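You operate a simulated robot arm through the tools that you are given. There is no shell and no other tool.

You run a simulated two-armed robot. Do the job below in one go: nothing can be reset, and whatever is moved stays where it is left.

Task
Take the open bottle to the tap ledge, cap it and send it through the gate.
Fine: spill 10 ml at most; its blue cap lies on the ledge; it goes back on the infeed belt; open the gate and switch the infeed on; the bottle at the gate goes through too. Set down upright: bottle with the blue cap.

Only the result counts: the job must be done as asked and must still hold three seconds after the hand-in. Knocking over, shifting, dropping, spilling or breaking anything else fails it. A push-on lid holds only when it is set on centred and level and pressed home; a screw cap is set on level and turned clockwise until tight.

Robot
Two 6-joint arms with two-finger parallel grippers on one trunk, on a base that moves. Base frame: it is fixed to the floor where the robot stands at the start and does not move with it; the origin is under the middle of the robot, x ahead of it, y to its left, z up. Lengths are in mm, angles in rad, forces in N, time in s.
The left shoulder is at the start at [60, 187, 1297], the right one opposite. With the tool pointing down near the work surface each hand reaches from about 280 to 640 mm from the robot's upright axis, wherever it stands, measured 20 degrees to its own side. Places, roughly: bottle with the blue cap (9x9x32 cm) [500, 0, 1200]; infeed belt top [500, -200, 1100]; infeed gate [600, -200, 1200]; infeed switch [700, 0, 1000]; tap ledge top [700, 300, 900]. Payload 1.57 kg a hand.
Tool frame (each hand has its own): the origin (TCP) lies between the finger pads and is the grasp point; the fingertips stand 30 mm ahead of it; z points along the fingers, y is the line along which they close. The gripper opens to 110 mm. The fingers are 24 mm wide and 12 mm thick; the gripper's body (48 by 112 mm) begins 78 mm behind the TCP.
Orientation is that of the tool frame in the base frame, as a unit quaternion [w, x, y, z]. With the fingers straight down and closing along the base's y, the tool's x points along the base's -x, its y along +y and its z along -z.

Tools
- The arms move only by the tool apply_moves. It takes "left_motion", "right_motion" or both (then of equal length, played together; a hand with none holds still); each is text: rows parted by semicolons, each of 7 numbers parted by spaces: the shift along the base's x, y, z in mm, then the turn, a rotation vector about the base's x, y, z in rad, then the finger opening in mm, from 0 to 110. In form: tx ty tz ax ay az jaw; .... A call has 1 to 20 rows; each row shifts and turns the commanded pose from where the row before left it. A row lasts 0.2 s, in which the tool goes at most 50 mm and 0.15 rad; a call with a longer step from one row to the next is refused whole, and so is a gripper value outside its range. Where a pose cannot be reached the arm comes as near as it can. A force on the tool above 40 N (or 10 N above the force at the start of the call, whichever is more), or a blocked arm, ends the call early, and 0.2 s more pass. Each finger travels about 153 mm/s and halts on what it meets, pressing with about 23 N; the grip force reading is that of the motor and also rises with nothing between the fingers. The clock runs only during rows and for 0.2 s after the last one: add rows that do not move to give the fingers time. It gives the time, the measured TCP pose, the force on the tool (base axes), the opening and the grip force at its end, in the units of the frame above (readings bear some noise), with the torque about the TCP (base axes, N m) and any sound that the robot's microphone picked up, and new pictures: "show" is both (left out), scene, wrist or none (wrist: the cameras of the hands that moved).
- Cameras (640 x 400 px; columns grow to the right, rows downward): "scene" is now at [15.9, 15.8, 1842.3]; the picture's right is [0.20, -0.98, -0.00], its down [-0.75, -0.15, -0.65] and it looks along [0.63, 0.13, -0.76] (base axes); focal length 282 px, centre (320, 200). "left" rides on the left gripper at [70, -16, -141] in its tool frame; the picture's right is [0.23, 0.97, 0.00], its down [-0.86, 0.20, -0.48] and it looks along [-0.47, 0.11, 0.88] (tool axes); focal length 222 px, centre (320, 200). "right" rides on the right gripper at [70, 16, -141] in its tool frame; the picture's right is [-0.23, 0.97, 0.00], its down [-0.86, -0.20, -0.48] and it looks along [-0.47, -0.11, 0.88] (tool axes); focal length 222 px, centre (320, 200). There is no depth. A picture from a camera that has moved, and an enlarged one, comes with that camera's place and axes in the base frame and with its lens.
- lift_body(by): slides the trunk up (or, below 0, down) by that many mm; the arms and the scene camera ride with it, the base frame stays. It gives what a move gives, with no picture.
- base_move(legs): drives the robot by 1 to 6 legs, each [ahead, left, turn to the left] in mm, mm and rad, along the robot's own axes; the way and the turn of a leg run together, so that a leg with both is an arc; at most 1500 mm and 3.142 rad a leg. The arms and the cameras ride along, it lands a little off, and it stops where it bumps. It gives what a move gives, and a new picture of the scene camera.
- turn_head(pan, tilt): turns the head with the scene camera to pan (to the left, within 1.501 rad either way) and tilt (down, from -0.506 to 1.204), counted from straight ahead of the robot. It gives what a move gives, and a new picture of the scene camera.
- close_up(camera, box): a new picture of the part [left, top, right, bottom] of that camera's present view, enlarged. No time passes.
- close_job(): hands the job in; it is judged then, once.

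Nothing tells you exact positions but the pictures and the camera data. Unless the task says otherwise, let go and move clear before handing in.

The tools are called after "Call:" by a JSON object that holds its "name" and its "arguments". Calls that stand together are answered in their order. apply_moves: Moves the arms, as the interface text tells. Its arguments: {"type":"object","properties":{"left_motion":{"type":"string"},"right_motion":{"type":"string"},"show":{"type":"string","enum":["both","scene","wrist","none"]}},"required":[]} The other tools are called the same way: lift_body (by) moves the trunk up or down; base_move (legs) drives the base; turn_head (pan, tilt) turns the head that bears the scene camera; close_up (camera, box) takes an enlarged picture of a part of a camera's view; close_job () hands the job in.

At the start:

```text
time: 0.0
left_tool_pos: [320.3, 124.9, 1520.0]
left_ee_rot: [0.001, 0.0, 1.0, -0.001]
left_contact_force: [0.3, -0.2, -0.9]
left_ft_torque: [0.02, 0.03, -0.01]
left_grip_width: 109.9
left_grasp_force: 0.1
right_tool_pos: [331.6, -88.2, 1519.2]
right_ee_rot: [-0.001, 0.0, 1.0, 0.0]
right_contact_force: [-0.8, -0.1, -0.2]
right_ft_torque: [0.02, -0.04, 0.0]
right_grip_width: 110.1
right_grasp_force: 0.1
trunk travel left (down, up): [-925.0, 65.0]
robot x, y, heading: [3.7, -3.4, 0.002]
head pan, tilt (commanded): [0.197, 0.867]
```

scene: 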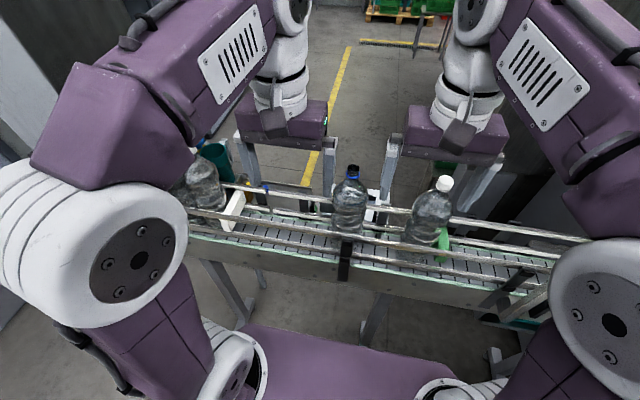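
right: 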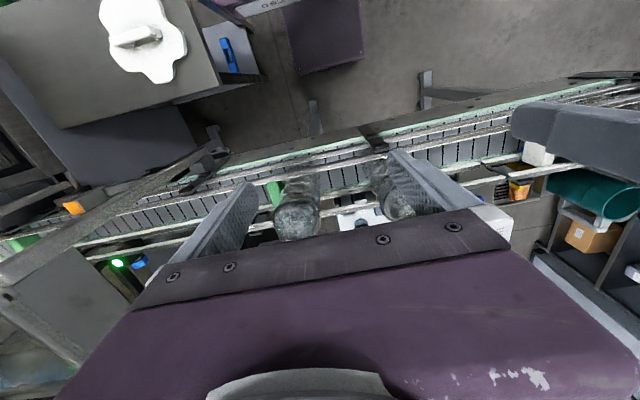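
left: 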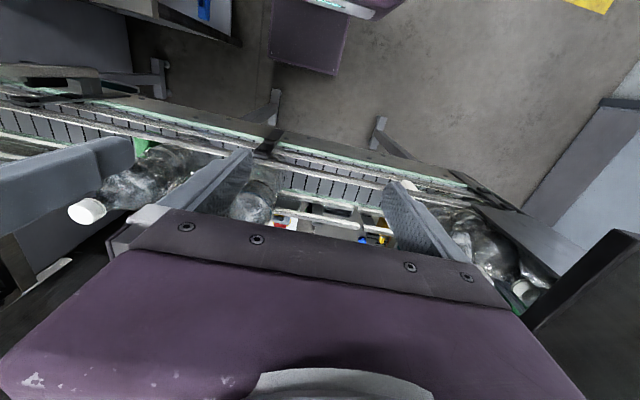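

I see a belt conveyor in front with several bottles; I need a better look at the scene before acting. I'll take close-ups of the current view first.

Call:
{"name": "close_up", "arguments": {"camera": "scene", "box": [160, 100, 400, 280]}}

Call:
{"name": "close_up", "arguments": {"camera": "scene", "box": [320, 120, 600, 330]}}

Call:
{"name": "close_up", "arguments": {"camera": "right", "box": [0, 60, 320, 300]}}

Call:
{"name": "close_up", "arguments": {"camera": "right", "box": [300, 60, 640, 300]}}

```text
2.22 times, centred on (280, 190) of scene
camera zoom: at [15.9, 15.8, 1842.3], right [0.2, -0.98, 0.0], down [-0.75, -0.15, -0.65], along [0.63, 0.13, -0.76], focal length 626 px, centre (409, 222)
```

zoom: 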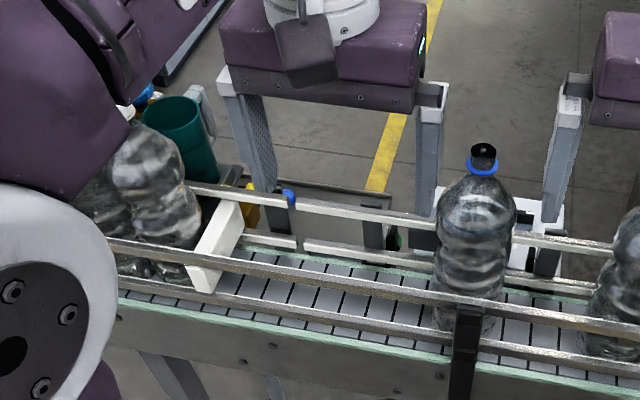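

```text
1.90 times, centred on (460, 225) of scene
camera zoom: at [15.9, 15.8, 1842.3], right [0.2, -0.98, 0.0], down [-0.75, -0.15, -0.65], along [0.63, 0.13, -0.76], focal length 537 px, centre (53, 152)
```

zoom: 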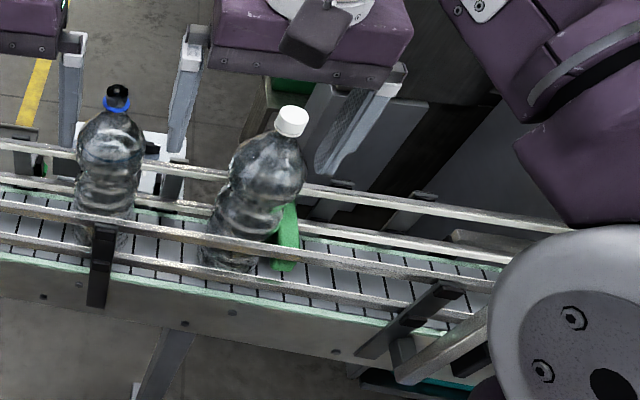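

```text
1.67 times, centred on (160, 180) of right
camera zoom: at [262.8, -71.6, 1660.0], right [0.23, 0.97, 0.0], down [0.86, -0.2, 0.48], along [0.47, -0.11, -0.88], focal length 370 px, centre (587, 233)
```

zoom: 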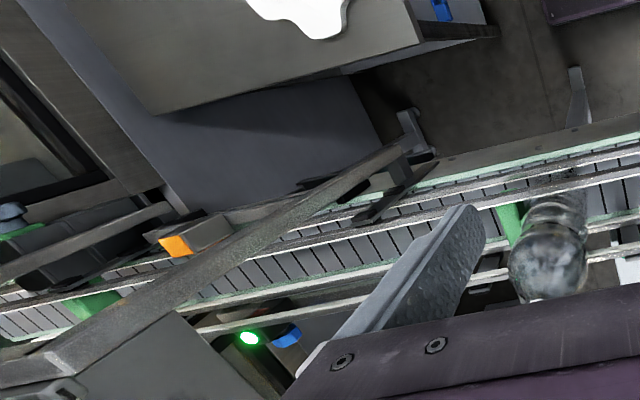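

```text
1.67 times, centred on (470, 180) of right
camera zoom: at [262.8, -71.6, 1660.0], right [0.23, 0.97, 0.0], down [0.86, -0.2, 0.48], along [0.47, -0.11, -0.88], focal length 370 px, centre (70, 233)
```

zoom: 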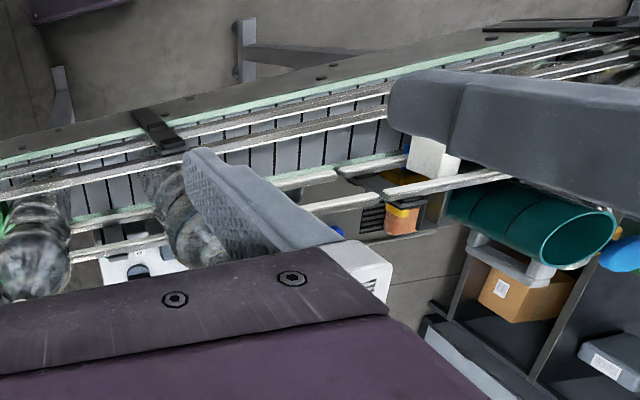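

The open bottle with the blue ring stands mid-belt, and a white-capped bottle waits at a green gate flag to the right. I'll turn the head to look for the tap ledge, cap, switch and gate lever.

Call:
{"name": "turn_head", "arguments": {"pan": 0.5, "tilt": 0.75}}

Call:
{"name": "turn_head", "arguments": {"pan": -0.4, "tilt": 0.75}}

Call:
{"name": "turn_head", "arguments": {"pan": 0.0, "tilt": 0.8}}

```text
time: 0.8
left_tool_pos: [320.6, 124.7, 1520.7]
left_ee_rot: [0.0, 0.0, 1.0, 0.0]
left_contact_force: [-0.2, 0.3, 0.4]
left_ft_torque: [0.01, -0.01, 0.01]
left_grip_width: 110.0
left_grasp_force: 0.1
right_tool_pos: [332.5, -87.1, 1520.2]
right_ee_rot: [-0.001, 0.0, 1.0, 0.0]
right_contact_force: [-0.5, -0.3, 0.3]
right_ft_torque: [0.01, -0.02, -0.04]
right_grip_width: 109.9
right_grasp_force: 0.0
trunk travel left (down, up): [-925.0, 65.0]
robot x, y, heading: [1.2, -1.5, -0.004]
head pan, tilt (commanded): [0.499, 0.75]
camera scene: at [12.8, 40.5, 1851.6], right [0.48, -0.88, 0.0], down [-0.6, -0.33, -0.73], along [0.64, 0.35, -0.68], focal length 282 px, centre (320, 200)
```

scene: 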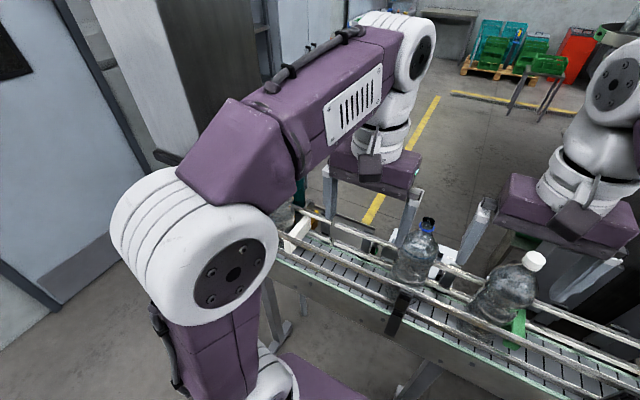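

```text
time: 2.0
left_tool_pos: [319.6, 123.5, 1520.7]
left_ee_rot: [0.0, 0.0, 1.0, 0.0]
left_contact_force: [0.1, -0.7, 0.4]
left_ft_torque: [0.02, 0.01, 0.0]
left_grip_width: 110.0
left_grasp_force: 0.1
right_tool_pos: [332.5, -87.9, 1520.7]
right_ee_rot: [0.0, 0.0, 1.0, 0.0]
right_contact_force: [-0.3, -0.3, 0.6]
right_ft_torque: [0.01, 0.0, 0.02]
right_grip_width: 109.9
right_grasp_force: 0.0
trunk travel left (down, up): [-925.0, 65.0]
robot x, y, heading: [-1.5, 3.0, 0.003]
head pan, tilt (commanded): [-0.4, 0.75]
camera scene: at [16.4, -31.3, 1851.7], right [-0.39, -0.92, 0.0], down [-0.63, 0.26, -0.73], along [0.67, -0.28, -0.68], focal length 282 px, centre (320, 200)
```

scene: 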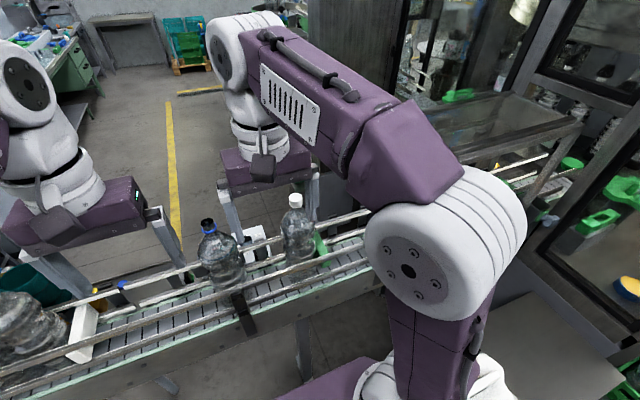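

```text
time: 2.9
left_tool_pos: [321.0, 124.5, 1519.5]
left_ee_rot: [0.001, 0.0, 1.0, 0.0]
left_contact_force: [-0.6, -0.2, -0.1]
left_ft_torque: [-0.04, 0.0, 0.03]
left_grip_width: 110.2
left_grasp_force: 0.1
right_tool_pos: [332.2, -88.3, 1519.9]
right_ee_rot: [0.0, 0.0, 1.0, 0.0]
right_contact_force: [0.7, 0.7, 0.1]
right_ft_torque: [0.0, -0.02, 0.0]
right_grip_width: 110.1
right_grasp_force: 0.0
trunk travel left (down, up): [-925.0, 65.0]
robot x, y, heading: [3.4, -2.9, 0.004]
head pan, tilt (commanded): [0.0, 0.799]
camera scene: at [20.7, 0.8, 1847.7], right [0.0, -1.0, 0.0], down [-0.72, 0.0, -0.7], along [0.7, 0.0, -0.72], focal length 282 px, centre (320, 200)
```

scene: 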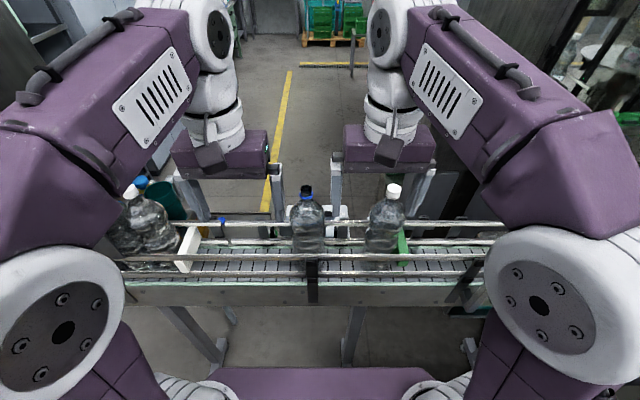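

The arms block a lot of the scene view. I'll move the left hand left/forward at its present height so its wrist camera looks over the far side where the tap ledge should be, and the right hand a bit to the right for the gate.

Call:
{"name": "apply_moves", "arguments": {"left_motion": "10 40 20 0 0 0 110; 10 40 20 0 0 0 110; 10 40 0 0 0 0 110; 10 40 0 0 0 0 110; 0 0 0 0 0 0 110", "right_motion": "0 -40 20 0 0 0 110; 0 -40 20 0 0 0 110; 0 -40 0 0 0 0 110; 0 -40 0 0 0 0 110; 0 0 0 0 0 0 110", "show": "both"}}

```text
time: 4.1
left_tool_pos: [360.1, 286.7, 1560.0]
left_ee_rot: [0.0, 0.0, 1.0, 0.0]
left_contact_force: [0.1, -0.8, -0.5]
left_ft_torque: [-0.02, 0.01, -0.02]
left_grip_width: 110.0
left_grasp_force: 0.1
right_tool_pos: [331.6, -248.3, 1559.3]
right_ee_rot: [0.0, 0.0, 1.0, 0.001]
right_contact_force: [0.2, -0.4, -0.2]
right_ft_torque: [0.0, -0.03, 0.0]
right_grip_width: 109.8
right_grasp_force: 0.0
trunk travel left (down, up): [-925.0, 65.0]
robot x, y, heading: [-1.3, 5.4, -0.003]
head pan, tilt (commanded): [0.0, 0.799]
camera scene: at [20.7, 0.8, 1847.6], right [0.0, -1.0, 0.0], down [-0.72, 0.0, -0.7], along [0.7, 0.0, -0.72], focal length 282 px, centre (320, 200)
camera right: at [262.2, -231.9, 1700.0], right [0.23, 0.97, 0.0], down [0.86, -0.2, 0.48], along [0.47, -0.11, -0.88], focal length 222 px, centre (320, 200)
camera left: at [290.4, 270.0, 1701.6], right [-0.23, 0.97, 0.0], down [0.86, 0.2, 0.48], along [0.47, 0.11, -0.88], focal length 222 px, centre (320, 200)
```

scene: 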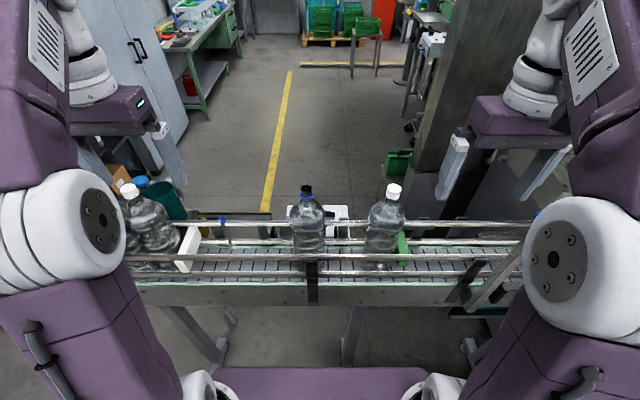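
right: 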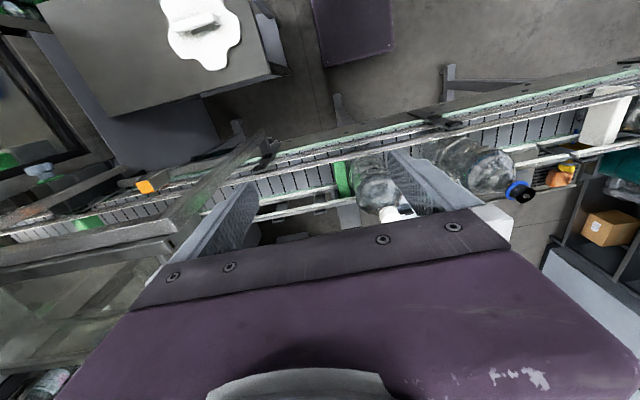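
left: 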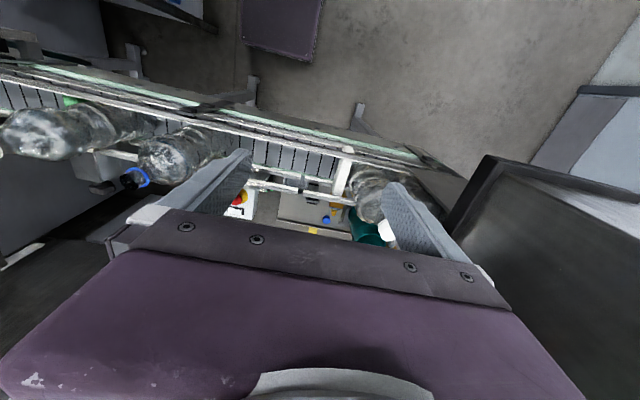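

The view is clearer now. I'll enlarge regions of the scene and wrist views to find the ledge, cap, switch and gate handle.

Call:
{"name": "close_up", "arguments": {"camera": "scene", "box": [100, 140, 340, 290]}}

Call:
{"name": "close_up", "arguments": {"camera": "scene", "box": [270, 160, 510, 310]}}

Call:
{"name": "close_up", "arguments": {"camera": "left", "box": [200, 140, 440, 290]}}

Call:
{"name": "close_up", "arguments": {"camera": "right", "box": [480, 80, 640, 280]}}

Call:
{"name": "close_up", "arguments": {"camera": "right", "box": [60, 110, 420, 260]}}

```text
2.67 times, centred on (220, 215) of scene
camera zoom: at [20.7, 0.8, 1847.6], right [0.0, -1.0, 0.0], down [-0.72, 0.0, -0.7], along [0.7, 0.0, -0.72], focal length 751 px, centre (587, 160)
```

zoom: 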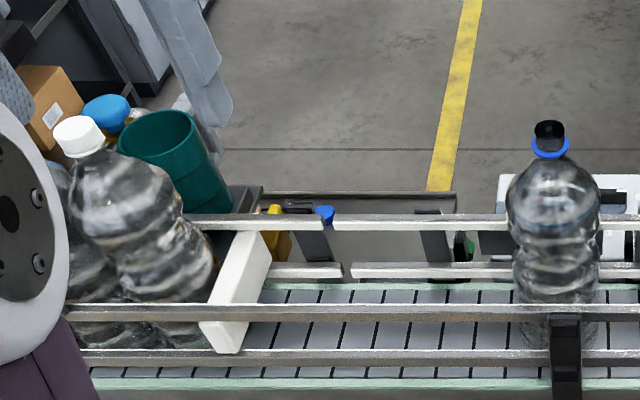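

```text
2.67 times, centred on (390, 235) of scene
camera zoom: at [20.7, 0.8, 1847.6], right [0.0, -1.0, 0.0], down [-0.72, 0.0, -0.7], along [0.7, 0.0, -0.72], focal length 751 px, centre (133, 107)
```

zoom: 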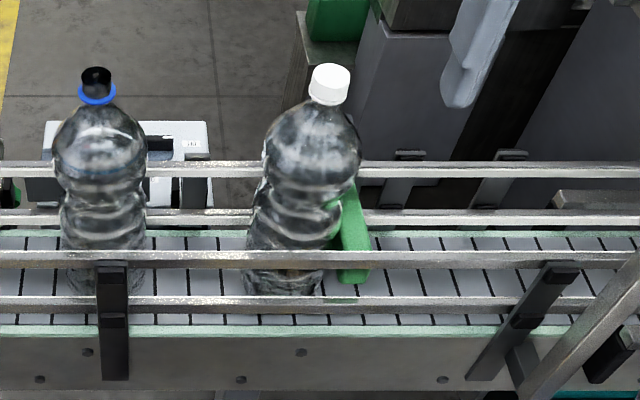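

```text
2.67 times, centred on (320, 215) of left
camera zoom: at [290.4, 270.0, 1701.6], right [-0.23, 0.97, 0.0], down [0.86, 0.2, 0.48], along [0.47, 0.11, -0.88], focal length 592 px, centre (320, 160)
```

zoom: 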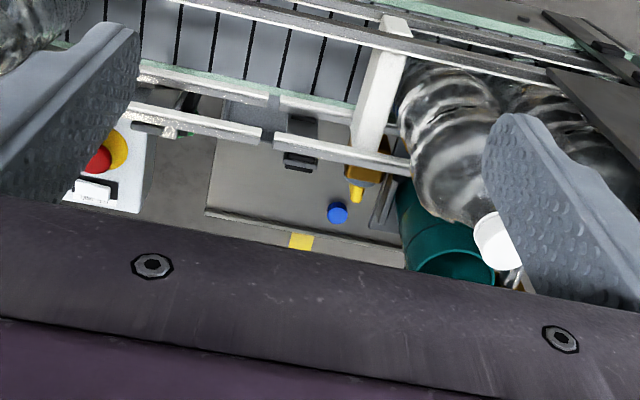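

```text
2.00 times, centred on (560, 180) of right
camera zoom: at [262.2, -231.9, 1700.0], right [0.23, 0.97, 0.0], down [0.86, -0.2, 0.48], along [0.47, -0.11, -0.88], focal length 444 px, centre (-160, 240)
```

zoom: 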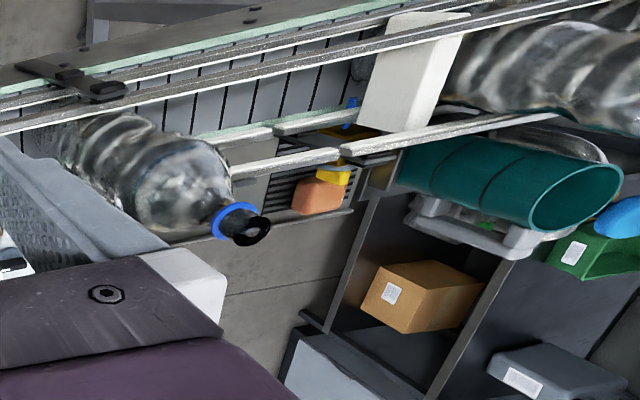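

```text
1.78 times, centred on (240, 185) of right
camera zoom: at [262.2, -231.9, 1700.0], right [0.23, 0.97, 0.0], down [0.86, -0.2, 0.48], along [0.47, -0.11, -0.88], focal length 395 px, centre (462, 227)
```

zoom: 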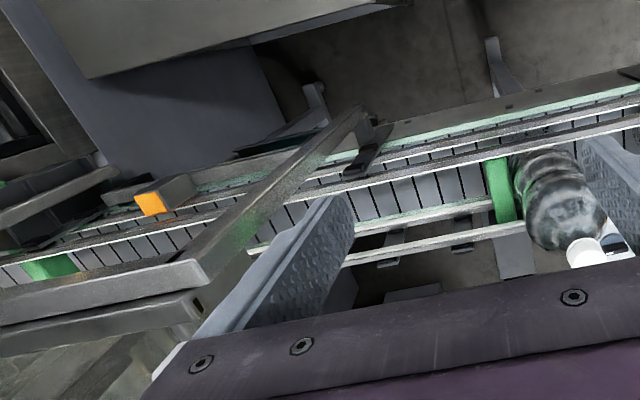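

I take the cap to be the small blue disc at about [790, 415, 930] on a grey ledge behind the belt, and the open bottle at about [482, 33] with its neck ring near z 1388. Next I look down at the base and to both sides to see where the robot can drive.

Call:
{"name": "turn_head", "arguments": {"pan": 0.0, "tilt": 1.2}}

Call:
{"name": "turn_head", "arguments": {"pan": 0.9, "tilt": 0.6}}

Call:
{"name": "turn_head", "arguments": {"pan": -0.9, "tilt": 0.6}}

Call:
{"name": "turn_head", "arguments": {"pan": 1.4, "tilt": 0.6}}

Call:
{"name": "turn_head", "arguments": {"pan": 0.35, "tilt": 0.6}}

```text
time: 4.9
left_tool_pos: [359.4, 284.8, 1560.8]
left_ee_rot: [0.0, 0.0, 1.0, 0.0]
left_contact_force: [0.1, -0.8, 0.1]
left_ft_torque: [0.0, 0.03, 0.0]
left_grip_width: 109.8
left_grasp_force: 0.0
right_tool_pos: [331.5, -246.7, 1559.0]
right_ee_rot: [-0.001, 0.0, 1.0, 0.0]
right_contact_force: [-0.5, -1.0, -0.1]
right_ft_torque: [0.01, 0.04, -0.03]
right_grip_width: 109.9
right_grasp_force: 0.1
trunk travel left (down, up): [-925.0, 65.0]
robot x, y, heading: [-0.8, 1.4, -0.0]
head pan, tilt (commanded): [0.0, 1.201]
camera scene: at [-4.3, 0.7, 1820.0], right [0.0, -1.0, 0.0], down [-0.93, 0.0, -0.36], along [0.36, 0.0, -0.93], focal length 282 px, centre (320, 200)
```

scene: 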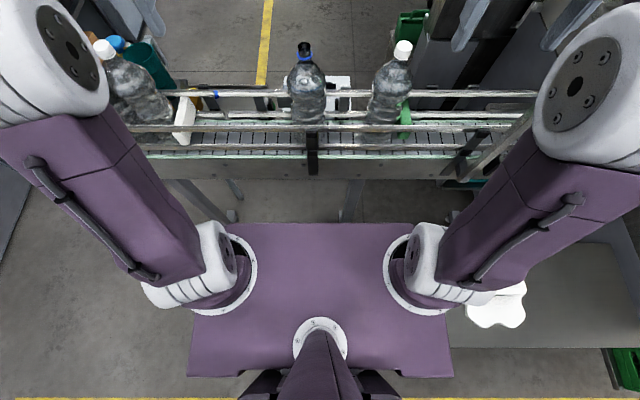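

```text
time: 6.1
left_tool_pos: [360.0, 285.4, 1560.7]
left_ee_rot: [0.0, 0.0, 1.0, 0.0]
left_contact_force: [0.0, 0.6, 0.3]
left_ft_torque: [0.0, -0.04, 0.0]
left_grip_width: 109.7
left_grasp_force: 0.1
right_tool_pos: [331.3, -248.1, 1559.7]
right_ee_rot: [0.0, 0.0, 1.0, 0.0]
right_contact_force: [0.1, 0.4, -0.1]
right_ft_torque: [0.01, -0.01, -0.01]
right_grip_width: 110.4
right_grasp_force: 0.0
trunk travel left (down, up): [-925.0, 65.0]
robot x, y, heading: [3.3, -3.1, -0.003]
head pan, tilt (commanded): [0.901, 0.6]
camera scene: at [-5.1, 69.9, 1864.5], right [0.78, -0.62, 0.0], down [-0.35, -0.44, -0.82], along [0.51, 0.65, -0.57], focal length 282 px, centre (320, 200)
```

scene: 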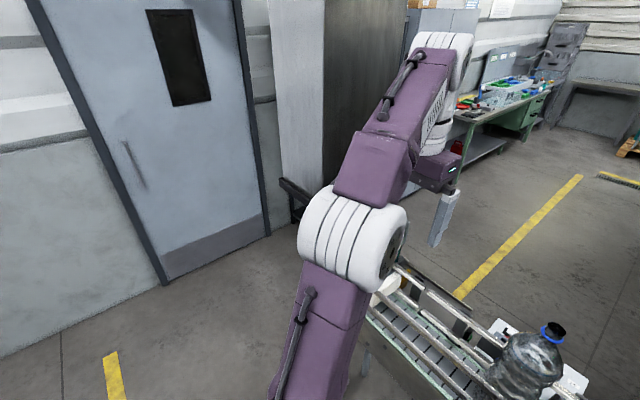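

```text
time: 7.9
left_tool_pos: [359.0, 285.6, 1560.0]
left_ee_rot: [0.0, 0.0, 1.0, 0.0]
left_contact_force: [-0.3, -0.5, 0.2]
left_ft_torque: [-0.02, 0.03, -0.01]
left_grip_width: 110.0
left_grasp_force: 0.1
right_tool_pos: [331.7, -247.7, 1559.2]
right_ee_rot: [0.0, 0.0, 1.0, 0.0]
right_contact_force: [0.3, 0.1, 1.8]
right_ft_torque: [-0.03, 0.0, 0.0]
right_grip_width: 110.0
right_grasp_force: 0.1
trunk travel left (down, up): [-925.0, 65.0]
robot x, y, heading: [-2.8, -3.4, -0.0]
head pan, tilt (commanded): [-0.901, 0.6]
camera scene: at [-5.0, -68.4, 1864.5], right [-0.78, -0.62, 0.0], down [-0.35, 0.44, -0.83], along [0.51, -0.65, -0.56], focal length 282 px, centre (320, 200)
```

scene: 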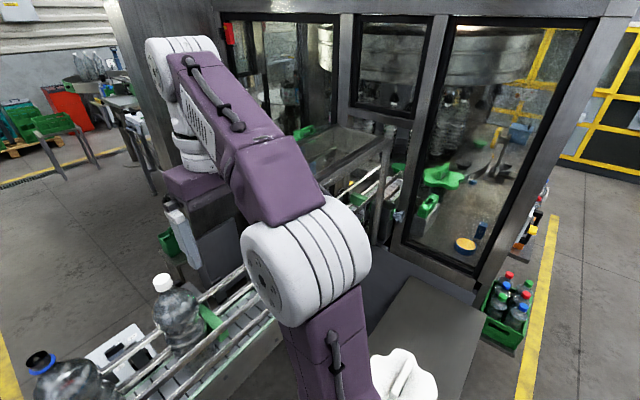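

```text
time: 10.1
left_tool_pos: [359.9, 285.0, 1559.5]
left_ee_rot: [0.0, 0.0, 1.0, 0.0]
left_contact_force: [0.4, -0.4, 0.7]
left_ft_torque: [0.0, -0.02, -0.02]
left_grip_width: 109.9
left_grasp_force: 0.1
right_tool_pos: [332.0, -246.1, 1558.9]
right_ee_rot: [0.0, 0.0, 1.0, 0.0]
right_contact_force: [0.3, 0.7, -0.4]
right_ft_torque: [-0.02, 0.02, 0.01]
right_grip_width: 110.1
right_grasp_force: 0.1
trunk travel left (down, up): [-925.0, 65.0]
robot x, y, heading: [-2.1, -2.6, 0.001]
head pan, tilt (commanded): [1.4, 0.6]
camera scene: at [-44.8, 87.9, 1864.5], right [0.99, -0.17, 0.0], down [-0.1, -0.56, -0.83], along [0.14, 0.81, -0.56], focal length 282 px, centre (320, 200)
```

scene: 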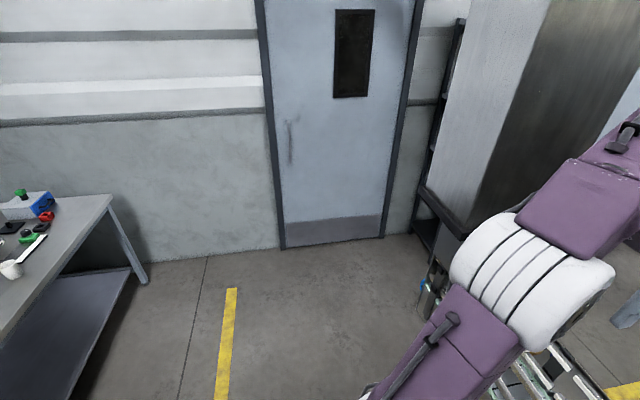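

```text
time: 11.4
left_tool_pos: [359.7, 284.9, 1560.2]
left_ee_rot: [0.001, 0.0, 1.0, 0.0]
left_contact_force: [0.8, -0.4, 0.3]
left_ft_torque: [0.03, 0.01, 0.01]
left_grip_width: 109.8
left_grasp_force: 0.2
right_tool_pos: [331.8, -247.2, 1559.0]
right_ee_rot: [0.0, 0.0, 1.0, 0.0]
right_contact_force: [0.4, -0.6, 0.3]
right_ft_torque: [0.03, -0.01, 0.0]
right_grip_width: 109.7
right_grasp_force: 0.0
trunk travel left (down, up): [-925.0, 65.0]
robot x, y, heading: [2.5, -4.9, 0.001]
head pan, tilt (commanded): [0.351, 0.6]
camera scene: at [23.0, 31.3, 1864.5], right [0.34, -0.94, 0.0], down [-0.53, -0.19, -0.83], along [0.77, 0.28, -0.56], focal length 282 px, centre (320, 200)
```

scene: 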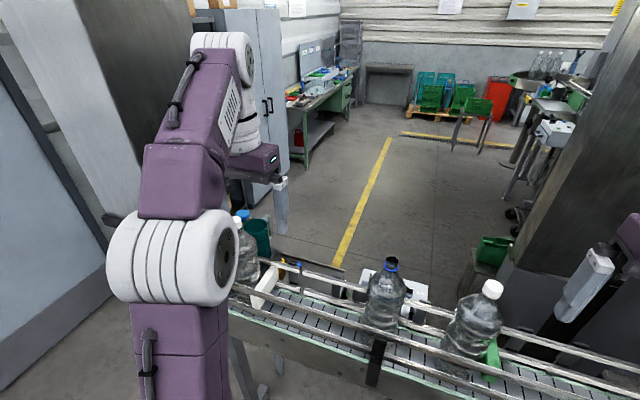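

The conveyor legs stand on its far side, so the base should be able to slide forward somewhat under the belt. I'll move the left hand 120 mm ahead for a better look at the ledge and take tight close-ups of the gate and switch box.

Call:
{"name": "apply_moves", "arguments": {"left_motion": "30 0 0 0 0 0 110; 30 0 0 0 0 0 110; 30 0 0 0 0 0 110; 30 0 0 0 0 0 110; 0 0 0 0 0 0 110", "show": "wrist"}}

Call:
{"name": "close_up", "arguments": {"camera": "left", "box": [200, 120, 440, 270]}}

Call:
{"name": "close_up", "arguments": {"camera": "right", "box": [300, 130, 460, 230]}}

Call:
{"name": "close_up", "arguments": {"camera": "scene", "box": [220, 230, 440, 350]}}

Call:
{"name": "close_up", "arguments": {"camera": "scene", "box": [420, 260, 640, 400]}}

```text
time: 12.6
left_tool_pos: [442.3, 275.1, 1516.2]
left_ee_rot: [0.002, 0.0, 1.0, 0.0]
left_contact_force: [-0.4, -0.2, 0.3]
left_ft_torque: [0.03, 0.01, 0.0]
left_grip_width: 110.0
left_grasp_force: 0.1
left hand out of reach, approached as far as the arm can: row 1, 2, 3, 4
right_tool_pos: [332.2, -247.3, 1558.8]
right_ee_rot: [0.0, 0.0, 1.0, -0.001]
right_contact_force: [0.0, -1.0, -0.6]
right_ft_torque: [-0.03, -0.02, -0.01]
right_grip_width: 109.9
right_grasp_force: 0.0
trunk travel left (down, up): [-925.0, 65.0]
robot x, y, heading: [3.4, 3.0, 0.003]
head pan, tilt (commanded): [0.351, 0.6]
camera left: at [373.0, 259.7, 1657.8], right [-0.23, 0.97, 0.0], down [0.85, 0.2, 0.48], along [0.47, 0.11, -0.88], focal length 222 px, centre (320, 200)
```

left: 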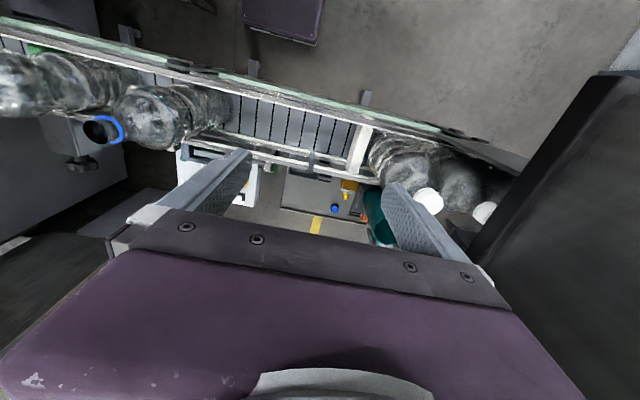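

```text
2.67 times, centred on (320, 195) of left
camera zoom: at [373.0, 259.7, 1657.8], right [-0.23, 0.97, 0.0], down [0.85, 0.2, 0.48], along [0.47, 0.11, -0.88], focal length 592 px, centre (320, 213)
```

zoom: 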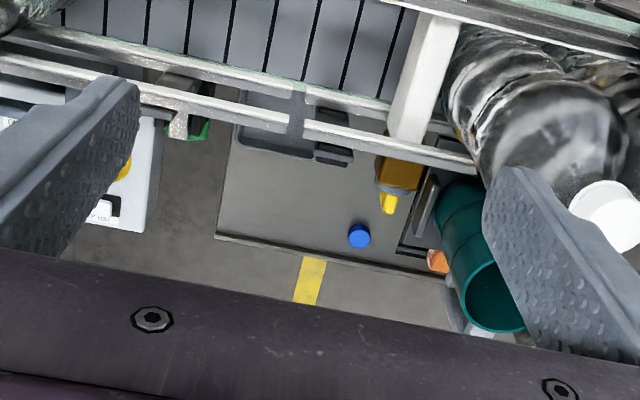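

```text
4.00 times, centred on (380, 180) of right
camera zoom: at [262.1, -231.6, 1700.0], right [0.23, 0.97, 0.0], down [0.85, -0.2, 0.48], along [0.47, -0.11, -0.88], focal length 888 px, centre (80, 280)
```

zoom: 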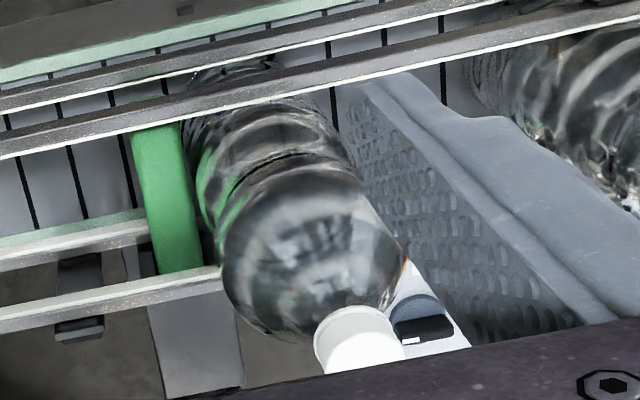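

```text
2.91 times, centred on (330, 290) of scene
camera zoom: at [22.8, 31.0, 1864.5], right [0.34, -0.94, 0.0], down [-0.53, -0.19, -0.83], along [0.77, 0.28, -0.56], focal length 820 px, centre (291, -62)
```

zoom: 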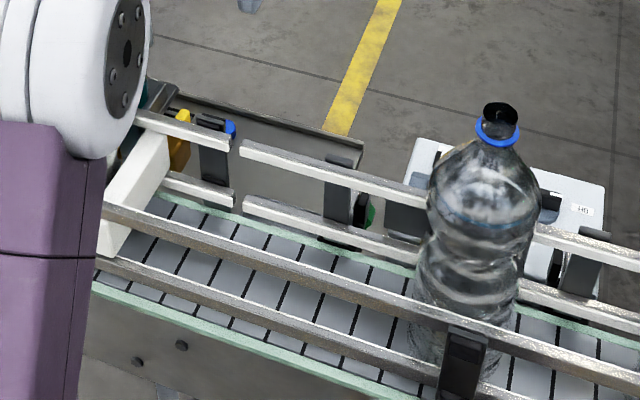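

```text
2.86 times, centred on (530, 330) of scene
camera zoom: at [22.8, 31.0, 1864.5], right [0.34, -0.94, 0.0], down [-0.53, -0.19, -0.83], along [0.77, 0.28, -0.56], focal length 805 px, centre (-280, -171)
```

zoom: 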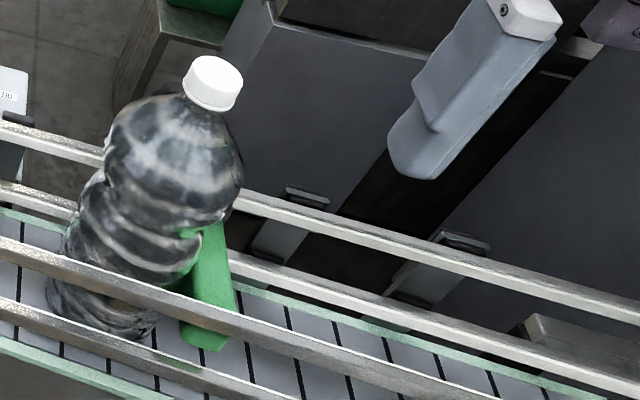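

The ledge holds the blue cap at about [786, 414, 930], with a yellow tap spout near [650, 400, 1080] and white-capped bottles standing on the belt just left of the stop, so reaching over from the front is tight. I'll check whether there is a drivable way around the left end of the conveyor.

Call:
{"name": "apply_moves", "arguments": {"left_motion": "-40 -20 20 0 0 0 110; -40 -40 20 0 0 0 110; -30 -40 0 0 0 0 110; 0 -40 0 0 0 0 110; 0 0 0 0 0 0 110", "show": "none"}}

Call:
{"name": "turn_head", "arguments": {"pan": 1.15, "tilt": 0.5}}

Call:
{"name": "turn_head", "arguments": {"pan": 0.6, "tilt": 0.5}}

```text
refused: row 2 steps farther than a row can; nothing moved
```

```text
time: 13.7
left_tool_pos: [443.6, 275.2, 1516.6]
left_ee_rot: [0.001, -0.001, 1.0, 0.0]
left_contact_force: [0.4, -1.1, -0.4]
left_ft_torque: [0.01, -0.02, 0.0]
left_grip_width: 110.2
left_grasp_force: 0.0
right_tool_pos: [332.5, -246.8, 1558.8]
right_ee_rot: [0.0, 0.0, 1.0, 0.0]
right_contact_force: [0.5, 0.3, 0.4]
right_ft_torque: [0.0, 0.01, 0.01]
right_grip_width: 109.9
right_grasp_force: 0.1
trunk travel left (down, up): [-925.0, 65.0]
robot x, y, heading: [-1.1, 2.6, -0.002]
head pan, tilt (commanded): [1.15, 0.499]
camera scene: at [-22.4, 83.7, 1873.6], right [0.91, -0.41, 0.0], down [-0.2, -0.44, -0.88], along [0.36, 0.8, -0.48], focal length 282 px, centre (320, 200)
```

scene: 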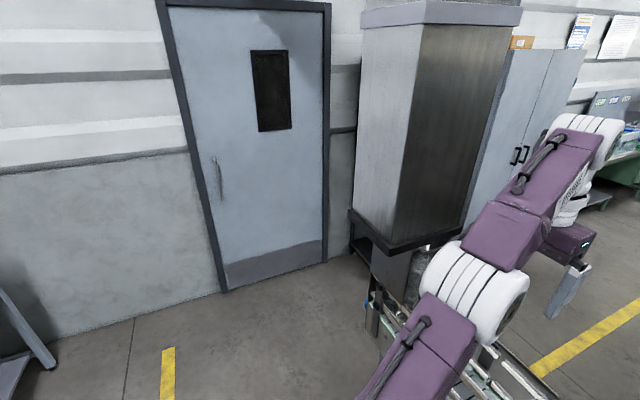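

```text
time: 14.7
left_tool_pos: [442.7, 274.6, 1516.4]
left_ee_rot: [0.001, -0.001, 1.0, 0.0]
left_contact_force: [0.1, -0.2, 0.2]
left_ft_torque: [0.01, -0.02, -0.02]
left_grip_width: 110.1
left_grasp_force: 0.0
right_tool_pos: [332.1, -247.1, 1559.7]
right_ee_rot: [-0.001, 0.0, 1.0, -0.001]
right_contact_force: [-0.7, -0.3, -1.1]
right_ft_torque: [-0.01, -0.02, 0.0]
right_grip_width: 110.0
right_grasp_force: 0.1
trunk travel left (down, up): [-925.0, 65.0]
robot x, y, heading: [3.4, 1.2, 0.001]
head pan, tilt (commanded): [0.6, 0.499]
camera scene: at [15.0, 52.3, 1873.6], right [0.57, -0.82, 0.0], down [-0.39, -0.27, -0.88], along [0.72, 0.5, -0.48], focal length 282 px, centre (320, 200)
```

scene: 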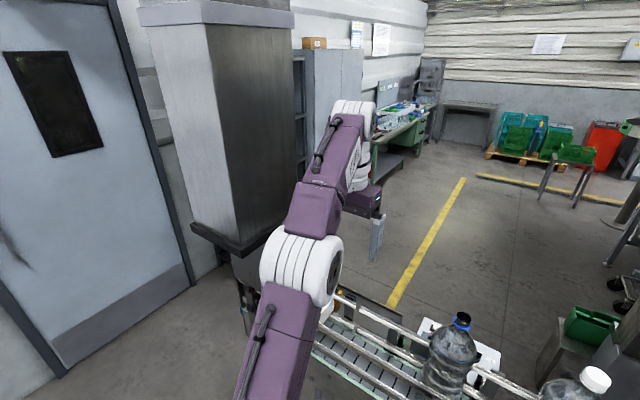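

The conveyor runs into a hood against the wall on the left and a machine on the right, so there is no way round; I'll work from the front by sliding the base partly under the belt. I pull the left hand back, then drive ahead 130 mm as a first step and check clearance looking down.

Call:
{"name": "apply_moves", "arguments": {"left_motion": "-30 -10 10 0 0 0 110; -30 -20 10 0 0 0 110; -30 -20 10 0 0 0 110; -30 -20 10 0 0 0 110; 0 0 0 0 0 0 110", "show": "none"}}

Call:
{"name": "turn_head", "arguments": {"pan": 0.0, "tilt": 1.2}}

Call:
{"name": "base_move", "arguments": {"legs": [[130, 0, 0]]}}

```text
time: 15.9
left_tool_pos: [321.6, 205.7, 1556.7]
left_ee_rot: [-0.001, 0.001, 1.0, 0.0]
left_contact_force: [0.0, -0.6, 0.5]
left_ft_torque: [-0.05, -0.01, 0.02]
left_grip_width: 109.9
left_grasp_force: 0.2
right_tool_pos: [330.9, -247.8, 1560.0]
right_ee_rot: [0.0, 0.001, 1.0, 0.001]
right_contact_force: [0.0, 0.3, -0.2]
right_ft_torque: [0.03, -0.01, -0.01]
right_grip_width: 110.1
right_grasp_force: 0.1
trunk travel left (down, up): [-925.0, 65.0]
robot x, y, heading: [0.4, 2.0, -0.0]
head pan, tilt (commanded): [0.6, 0.499]
```

```text
time: 16.9
left_tool_pos: [321.2, 205.0, 1555.0]
left_ee_rot: [0.0, 0.0, 1.0, -0.001]
left_contact_force: [-0.6, -0.3, 0.3]
left_ft_torque: [0.01, 0.0, -0.01]
left_grip_width: 109.9
left_grasp_force: 0.1
right_tool_pos: [331.6, -248.2, 1559.6]
right_ee_rot: [0.0, 0.0, 1.0, 0.0]
right_contact_force: [-0.1, -0.1, -1.0]
right_ft_torque: [0.0, 0.04, 0.01]
right_grip_width: 110.0
right_grasp_force: 0.0
trunk travel left (down, up): [-925.0, 65.0]
robot x, y, heading: [-1.9, 0.2, 0.0]
head pan, tilt (commanded): [0.0, 1.201]
camera scene: at [-4.2, 0.9, 1820.0], right [0.0, -1.0, 0.0], down [-0.93, 0.0, -0.36], along [0.36, 0.0, -0.93], focal length 282 px, centre (320, 200)
```

scene: 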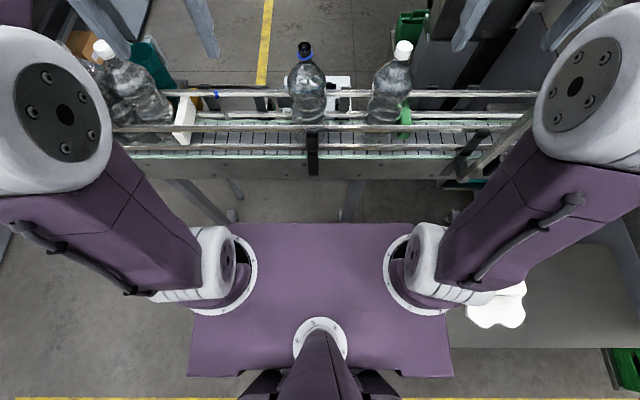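

```text
time: 18.2
left_tool_pos: [444.8, 205.1, 1557.0]
left_ee_rot: [0.001, -0.001, 1.0, 0.0]
left_contact_force: [0.2, -0.8, -0.2]
left_ft_torque: [-0.03, -0.04, 0.02]
left_grip_width: 110.0
left_grasp_force: 0.2
right_tool_pos: [454.6, -247.3, 1560.0]
right_ee_rot: [0.002, 0.0, 1.0, -0.001]
right_contact_force: [0.1, 0.0, -0.1]
right_ft_torque: [-0.01, -0.05, 0.05]
right_grip_width: 110.0
right_grasp_force: 0.1
trunk travel left (down, up): [-925.0, 65.0]
robot x, y, heading: [128.2, -0.6, 0.002]
head pan, tilt (commanded): [0.0, 1.201]
camera scene: at [118.1, 0.8, 1819.9], right [0.0, -1.0, 0.0], down [-0.93, 0.0, -0.37], along [0.37, 0.0, -0.93], focal length 282 px, centre (320, 200)
```

scene: 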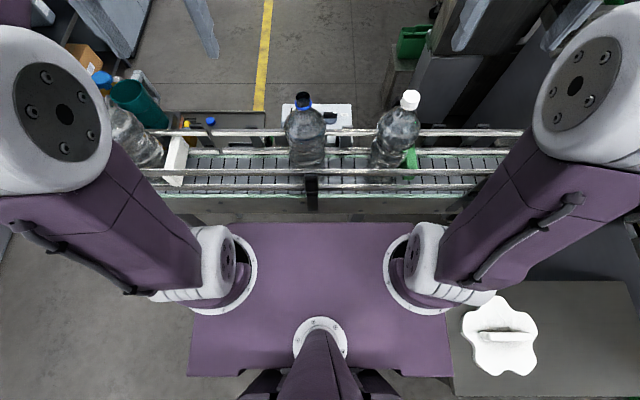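

The robot now stands about 122 mm ahead with roughly 100 mm still free before the belt frame. I zoom on the ledge, switch box and gate from here.

Call:
{"name": "close_up", "arguments": {"camera": "scene", "box": [100, 70, 320, 210]}}

Call:
{"name": "close_up", "arguments": {"camera": "scene", "box": [260, 70, 480, 210]}}

Call:
{"name": "turn_head", "arguments": {"pan": -0.2, "tilt": 0.9}}

Call:
{"name": "close_up", "arguments": {"camera": "scene", "box": [220, 150, 420, 290]}}

```text
2.86 times, centred on (210, 140) of scene
camera zoom: at [118.1, 0.8, 1819.9], right [0.0, -1.0, 0.0], down [-0.93, 0.0, -0.37], along [0.37, 0.0, -0.93], focal length 805 px, centre (634, 371)
```

zoom: 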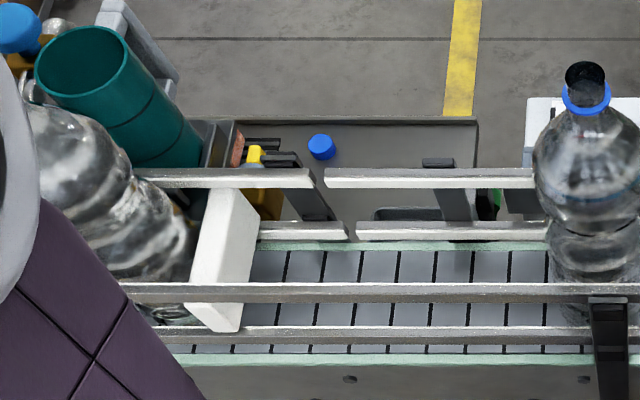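

```text
2.86 times, centred on (370, 140) of scene
camera zoom: at [118.1, 0.8, 1819.9], right [0.0, -1.0, 0.0], down [-0.93, 0.0, -0.37], along [0.37, 0.0, -0.93], focal length 805 px, centre (177, 371)
```

zoom: 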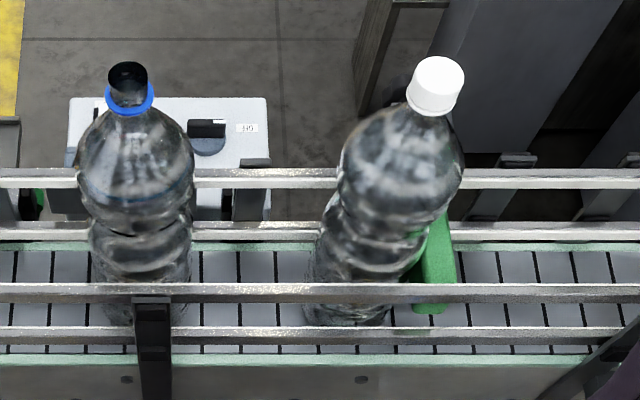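

```text
time: 19.0
left_tool_pos: [452.1, 205.7, 1555.8]
left_ee_rot: [0.0, 0.0, 1.0, 0.0]
left_contact_force: [-0.1, 0.2, -0.1]
left_ft_torque: [0.05, 0.02, -0.03]
left_grip_width: 109.9
left_grasp_force: 0.1
right_tool_pos: [460.1, -248.6, 1558.9]
right_ee_rot: [0.0, 0.0, 1.0, 0.001]
right_contact_force: [0.5, -0.2, -1.1]
right_ft_torque: [-0.02, 0.0, -0.01]
right_grip_width: 110.0
right_grasp_force: 0.0
trunk travel left (down, up): [-925.0, 65.0]
robot x, y, heading: [125.9, -0.1, 0.004]
head pan, tilt (commanded): [-0.201, 0.901]
camera scene: at [143.9, -14.3, 1839.7], right [-0.2, -0.98, 0.0], down [-0.77, 0.16, -0.62], along [0.61, -0.12, -0.78], focal length 282 px, centre (320, 200)
```

scene: 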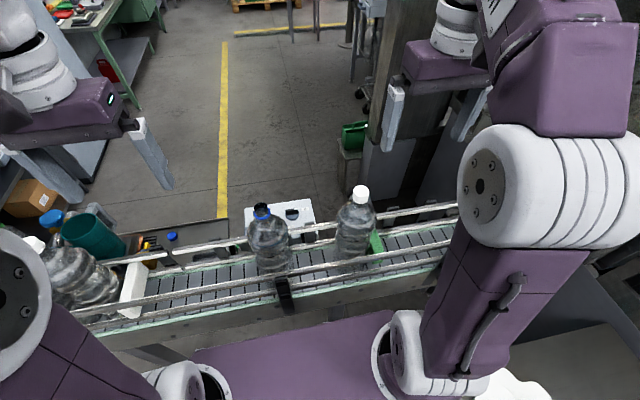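

```text
2.86 times, centred on (320, 220) of scene
camera zoom: at [143.9, -14.3, 1839.7], right [-0.2, -0.98, 0.0], down [-0.77, 0.16, -0.62], along [0.61, -0.12, -0.78], focal length 805 px, centre (320, 143)
```

zoom: 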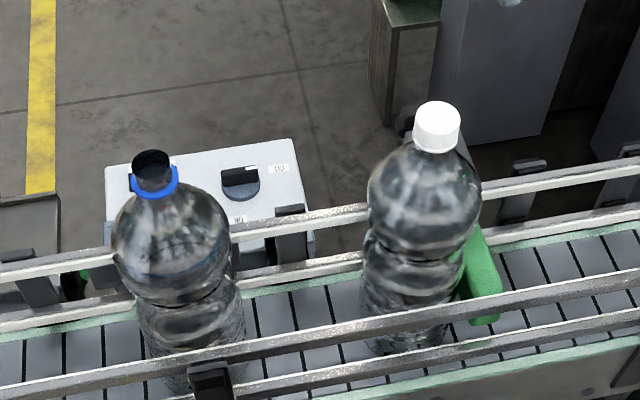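

The white box behind the belt carries a black rotary selector with two small labels, plus an emergency stop hidden behind the bottle. I zoom in on the selector and on the gate.

Call:
{"name": "close_up", "arguments": {"camera": "scene", "box": [275, 190, 335, 235]}}

Call:
{"name": "close_up", "arguments": {"camera": "scene", "box": [330, 190, 410, 280]}}

Call:
{"name": "turn_head", "arguments": {"pan": 0.3, "tilt": 0.9}}

Call:
{"name": "close_up", "arguments": {"camera": "scene", "box": [180, 140, 380, 280]}}

```text
8.89 times, centred on (305, 212) of scene
camera zoom: at [143.9, -14.3, 1839.7], right [-0.2, -0.98, 0.0], down [-0.77, 0.16, -0.62], along [0.61, -0.12, -0.78], focal length 2504 px, centre (453, 89)
```

zoom: 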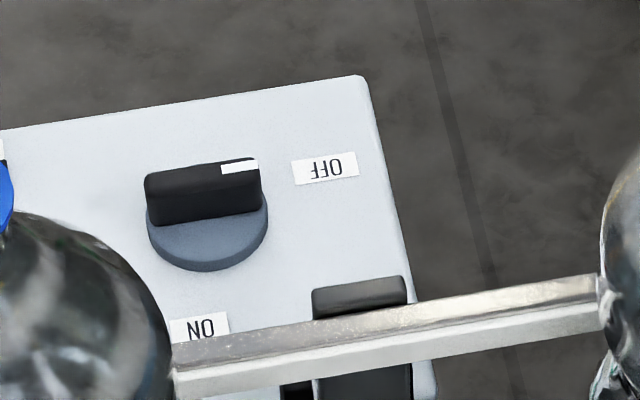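

```text
4.44 times, centred on (370, 235) of scene
camera zoom: at [143.9, -14.3, 1839.7], right [-0.2, -0.98, 0.0], down [-0.77, 0.16, -0.62], along [0.61, -0.12, -0.78], focal length 1252 px, centre (98, 44)
```

zoom: 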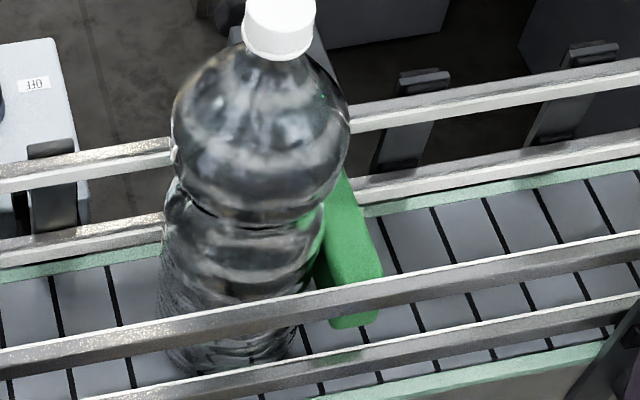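

```text
time: 19.9
left_tool_pos: [451.0, 204.9, 1557.2]
left_ee_rot: [0.001, 0.0, 1.0, 0.0]
left_contact_force: [0.6, -0.4, 0.1]
left_ft_torque: [-0.02, 0.02, -0.02]
left_grip_width: 109.9
left_grasp_force: 0.0
right_tool_pos: [461.1, -248.0, 1560.3]
right_ee_rot: [0.0, 0.0, 1.0, 0.0]
right_contact_force: [-1.2, 0.0, 0.5]
right_ft_torque: [0.02, -0.01, 0.01]
right_grip_width: 110.0
right_grasp_force: 0.0
trunk travel left (down, up): [-925.0, 65.0]
robot x, y, heading: [128.9, -0.1, -0.003]
head pan, tilt (commanded): [0.3, 0.901]
camera scene: at [141.4, 23.0, 1839.7], right [0.29, -0.96, 0.0], down [-0.75, -0.23, -0.62], along [0.59, 0.18, -0.78], focal length 282 px, centre (320, 200)
```

scene: 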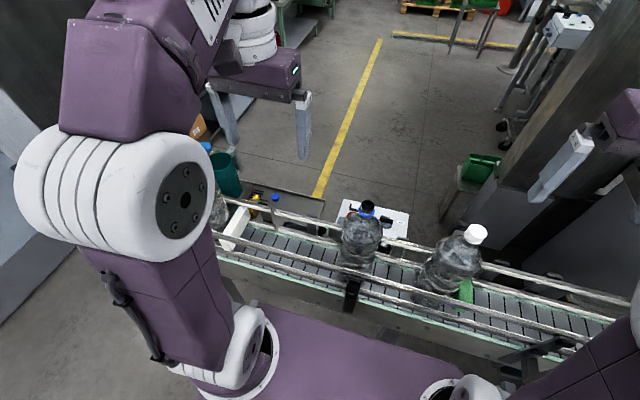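

```text
2.86 times, centred on (280, 210) of scene
camera zoom: at [141.4, 23.0, 1839.7], right [0.29, -0.96, 0.0], down [-0.75, -0.23, -0.62], along [0.59, 0.18, -0.78], focal length 805 px, centre (434, 171)
```

zoom: 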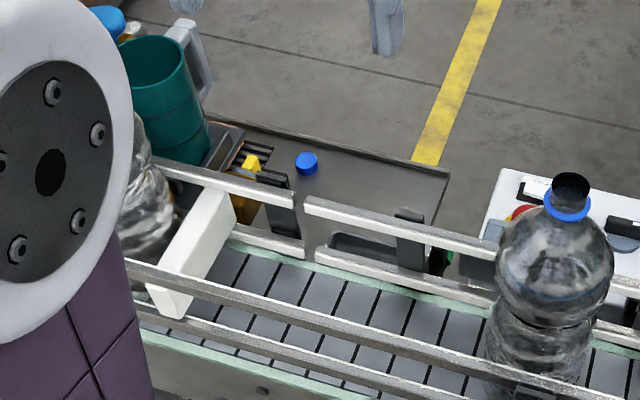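

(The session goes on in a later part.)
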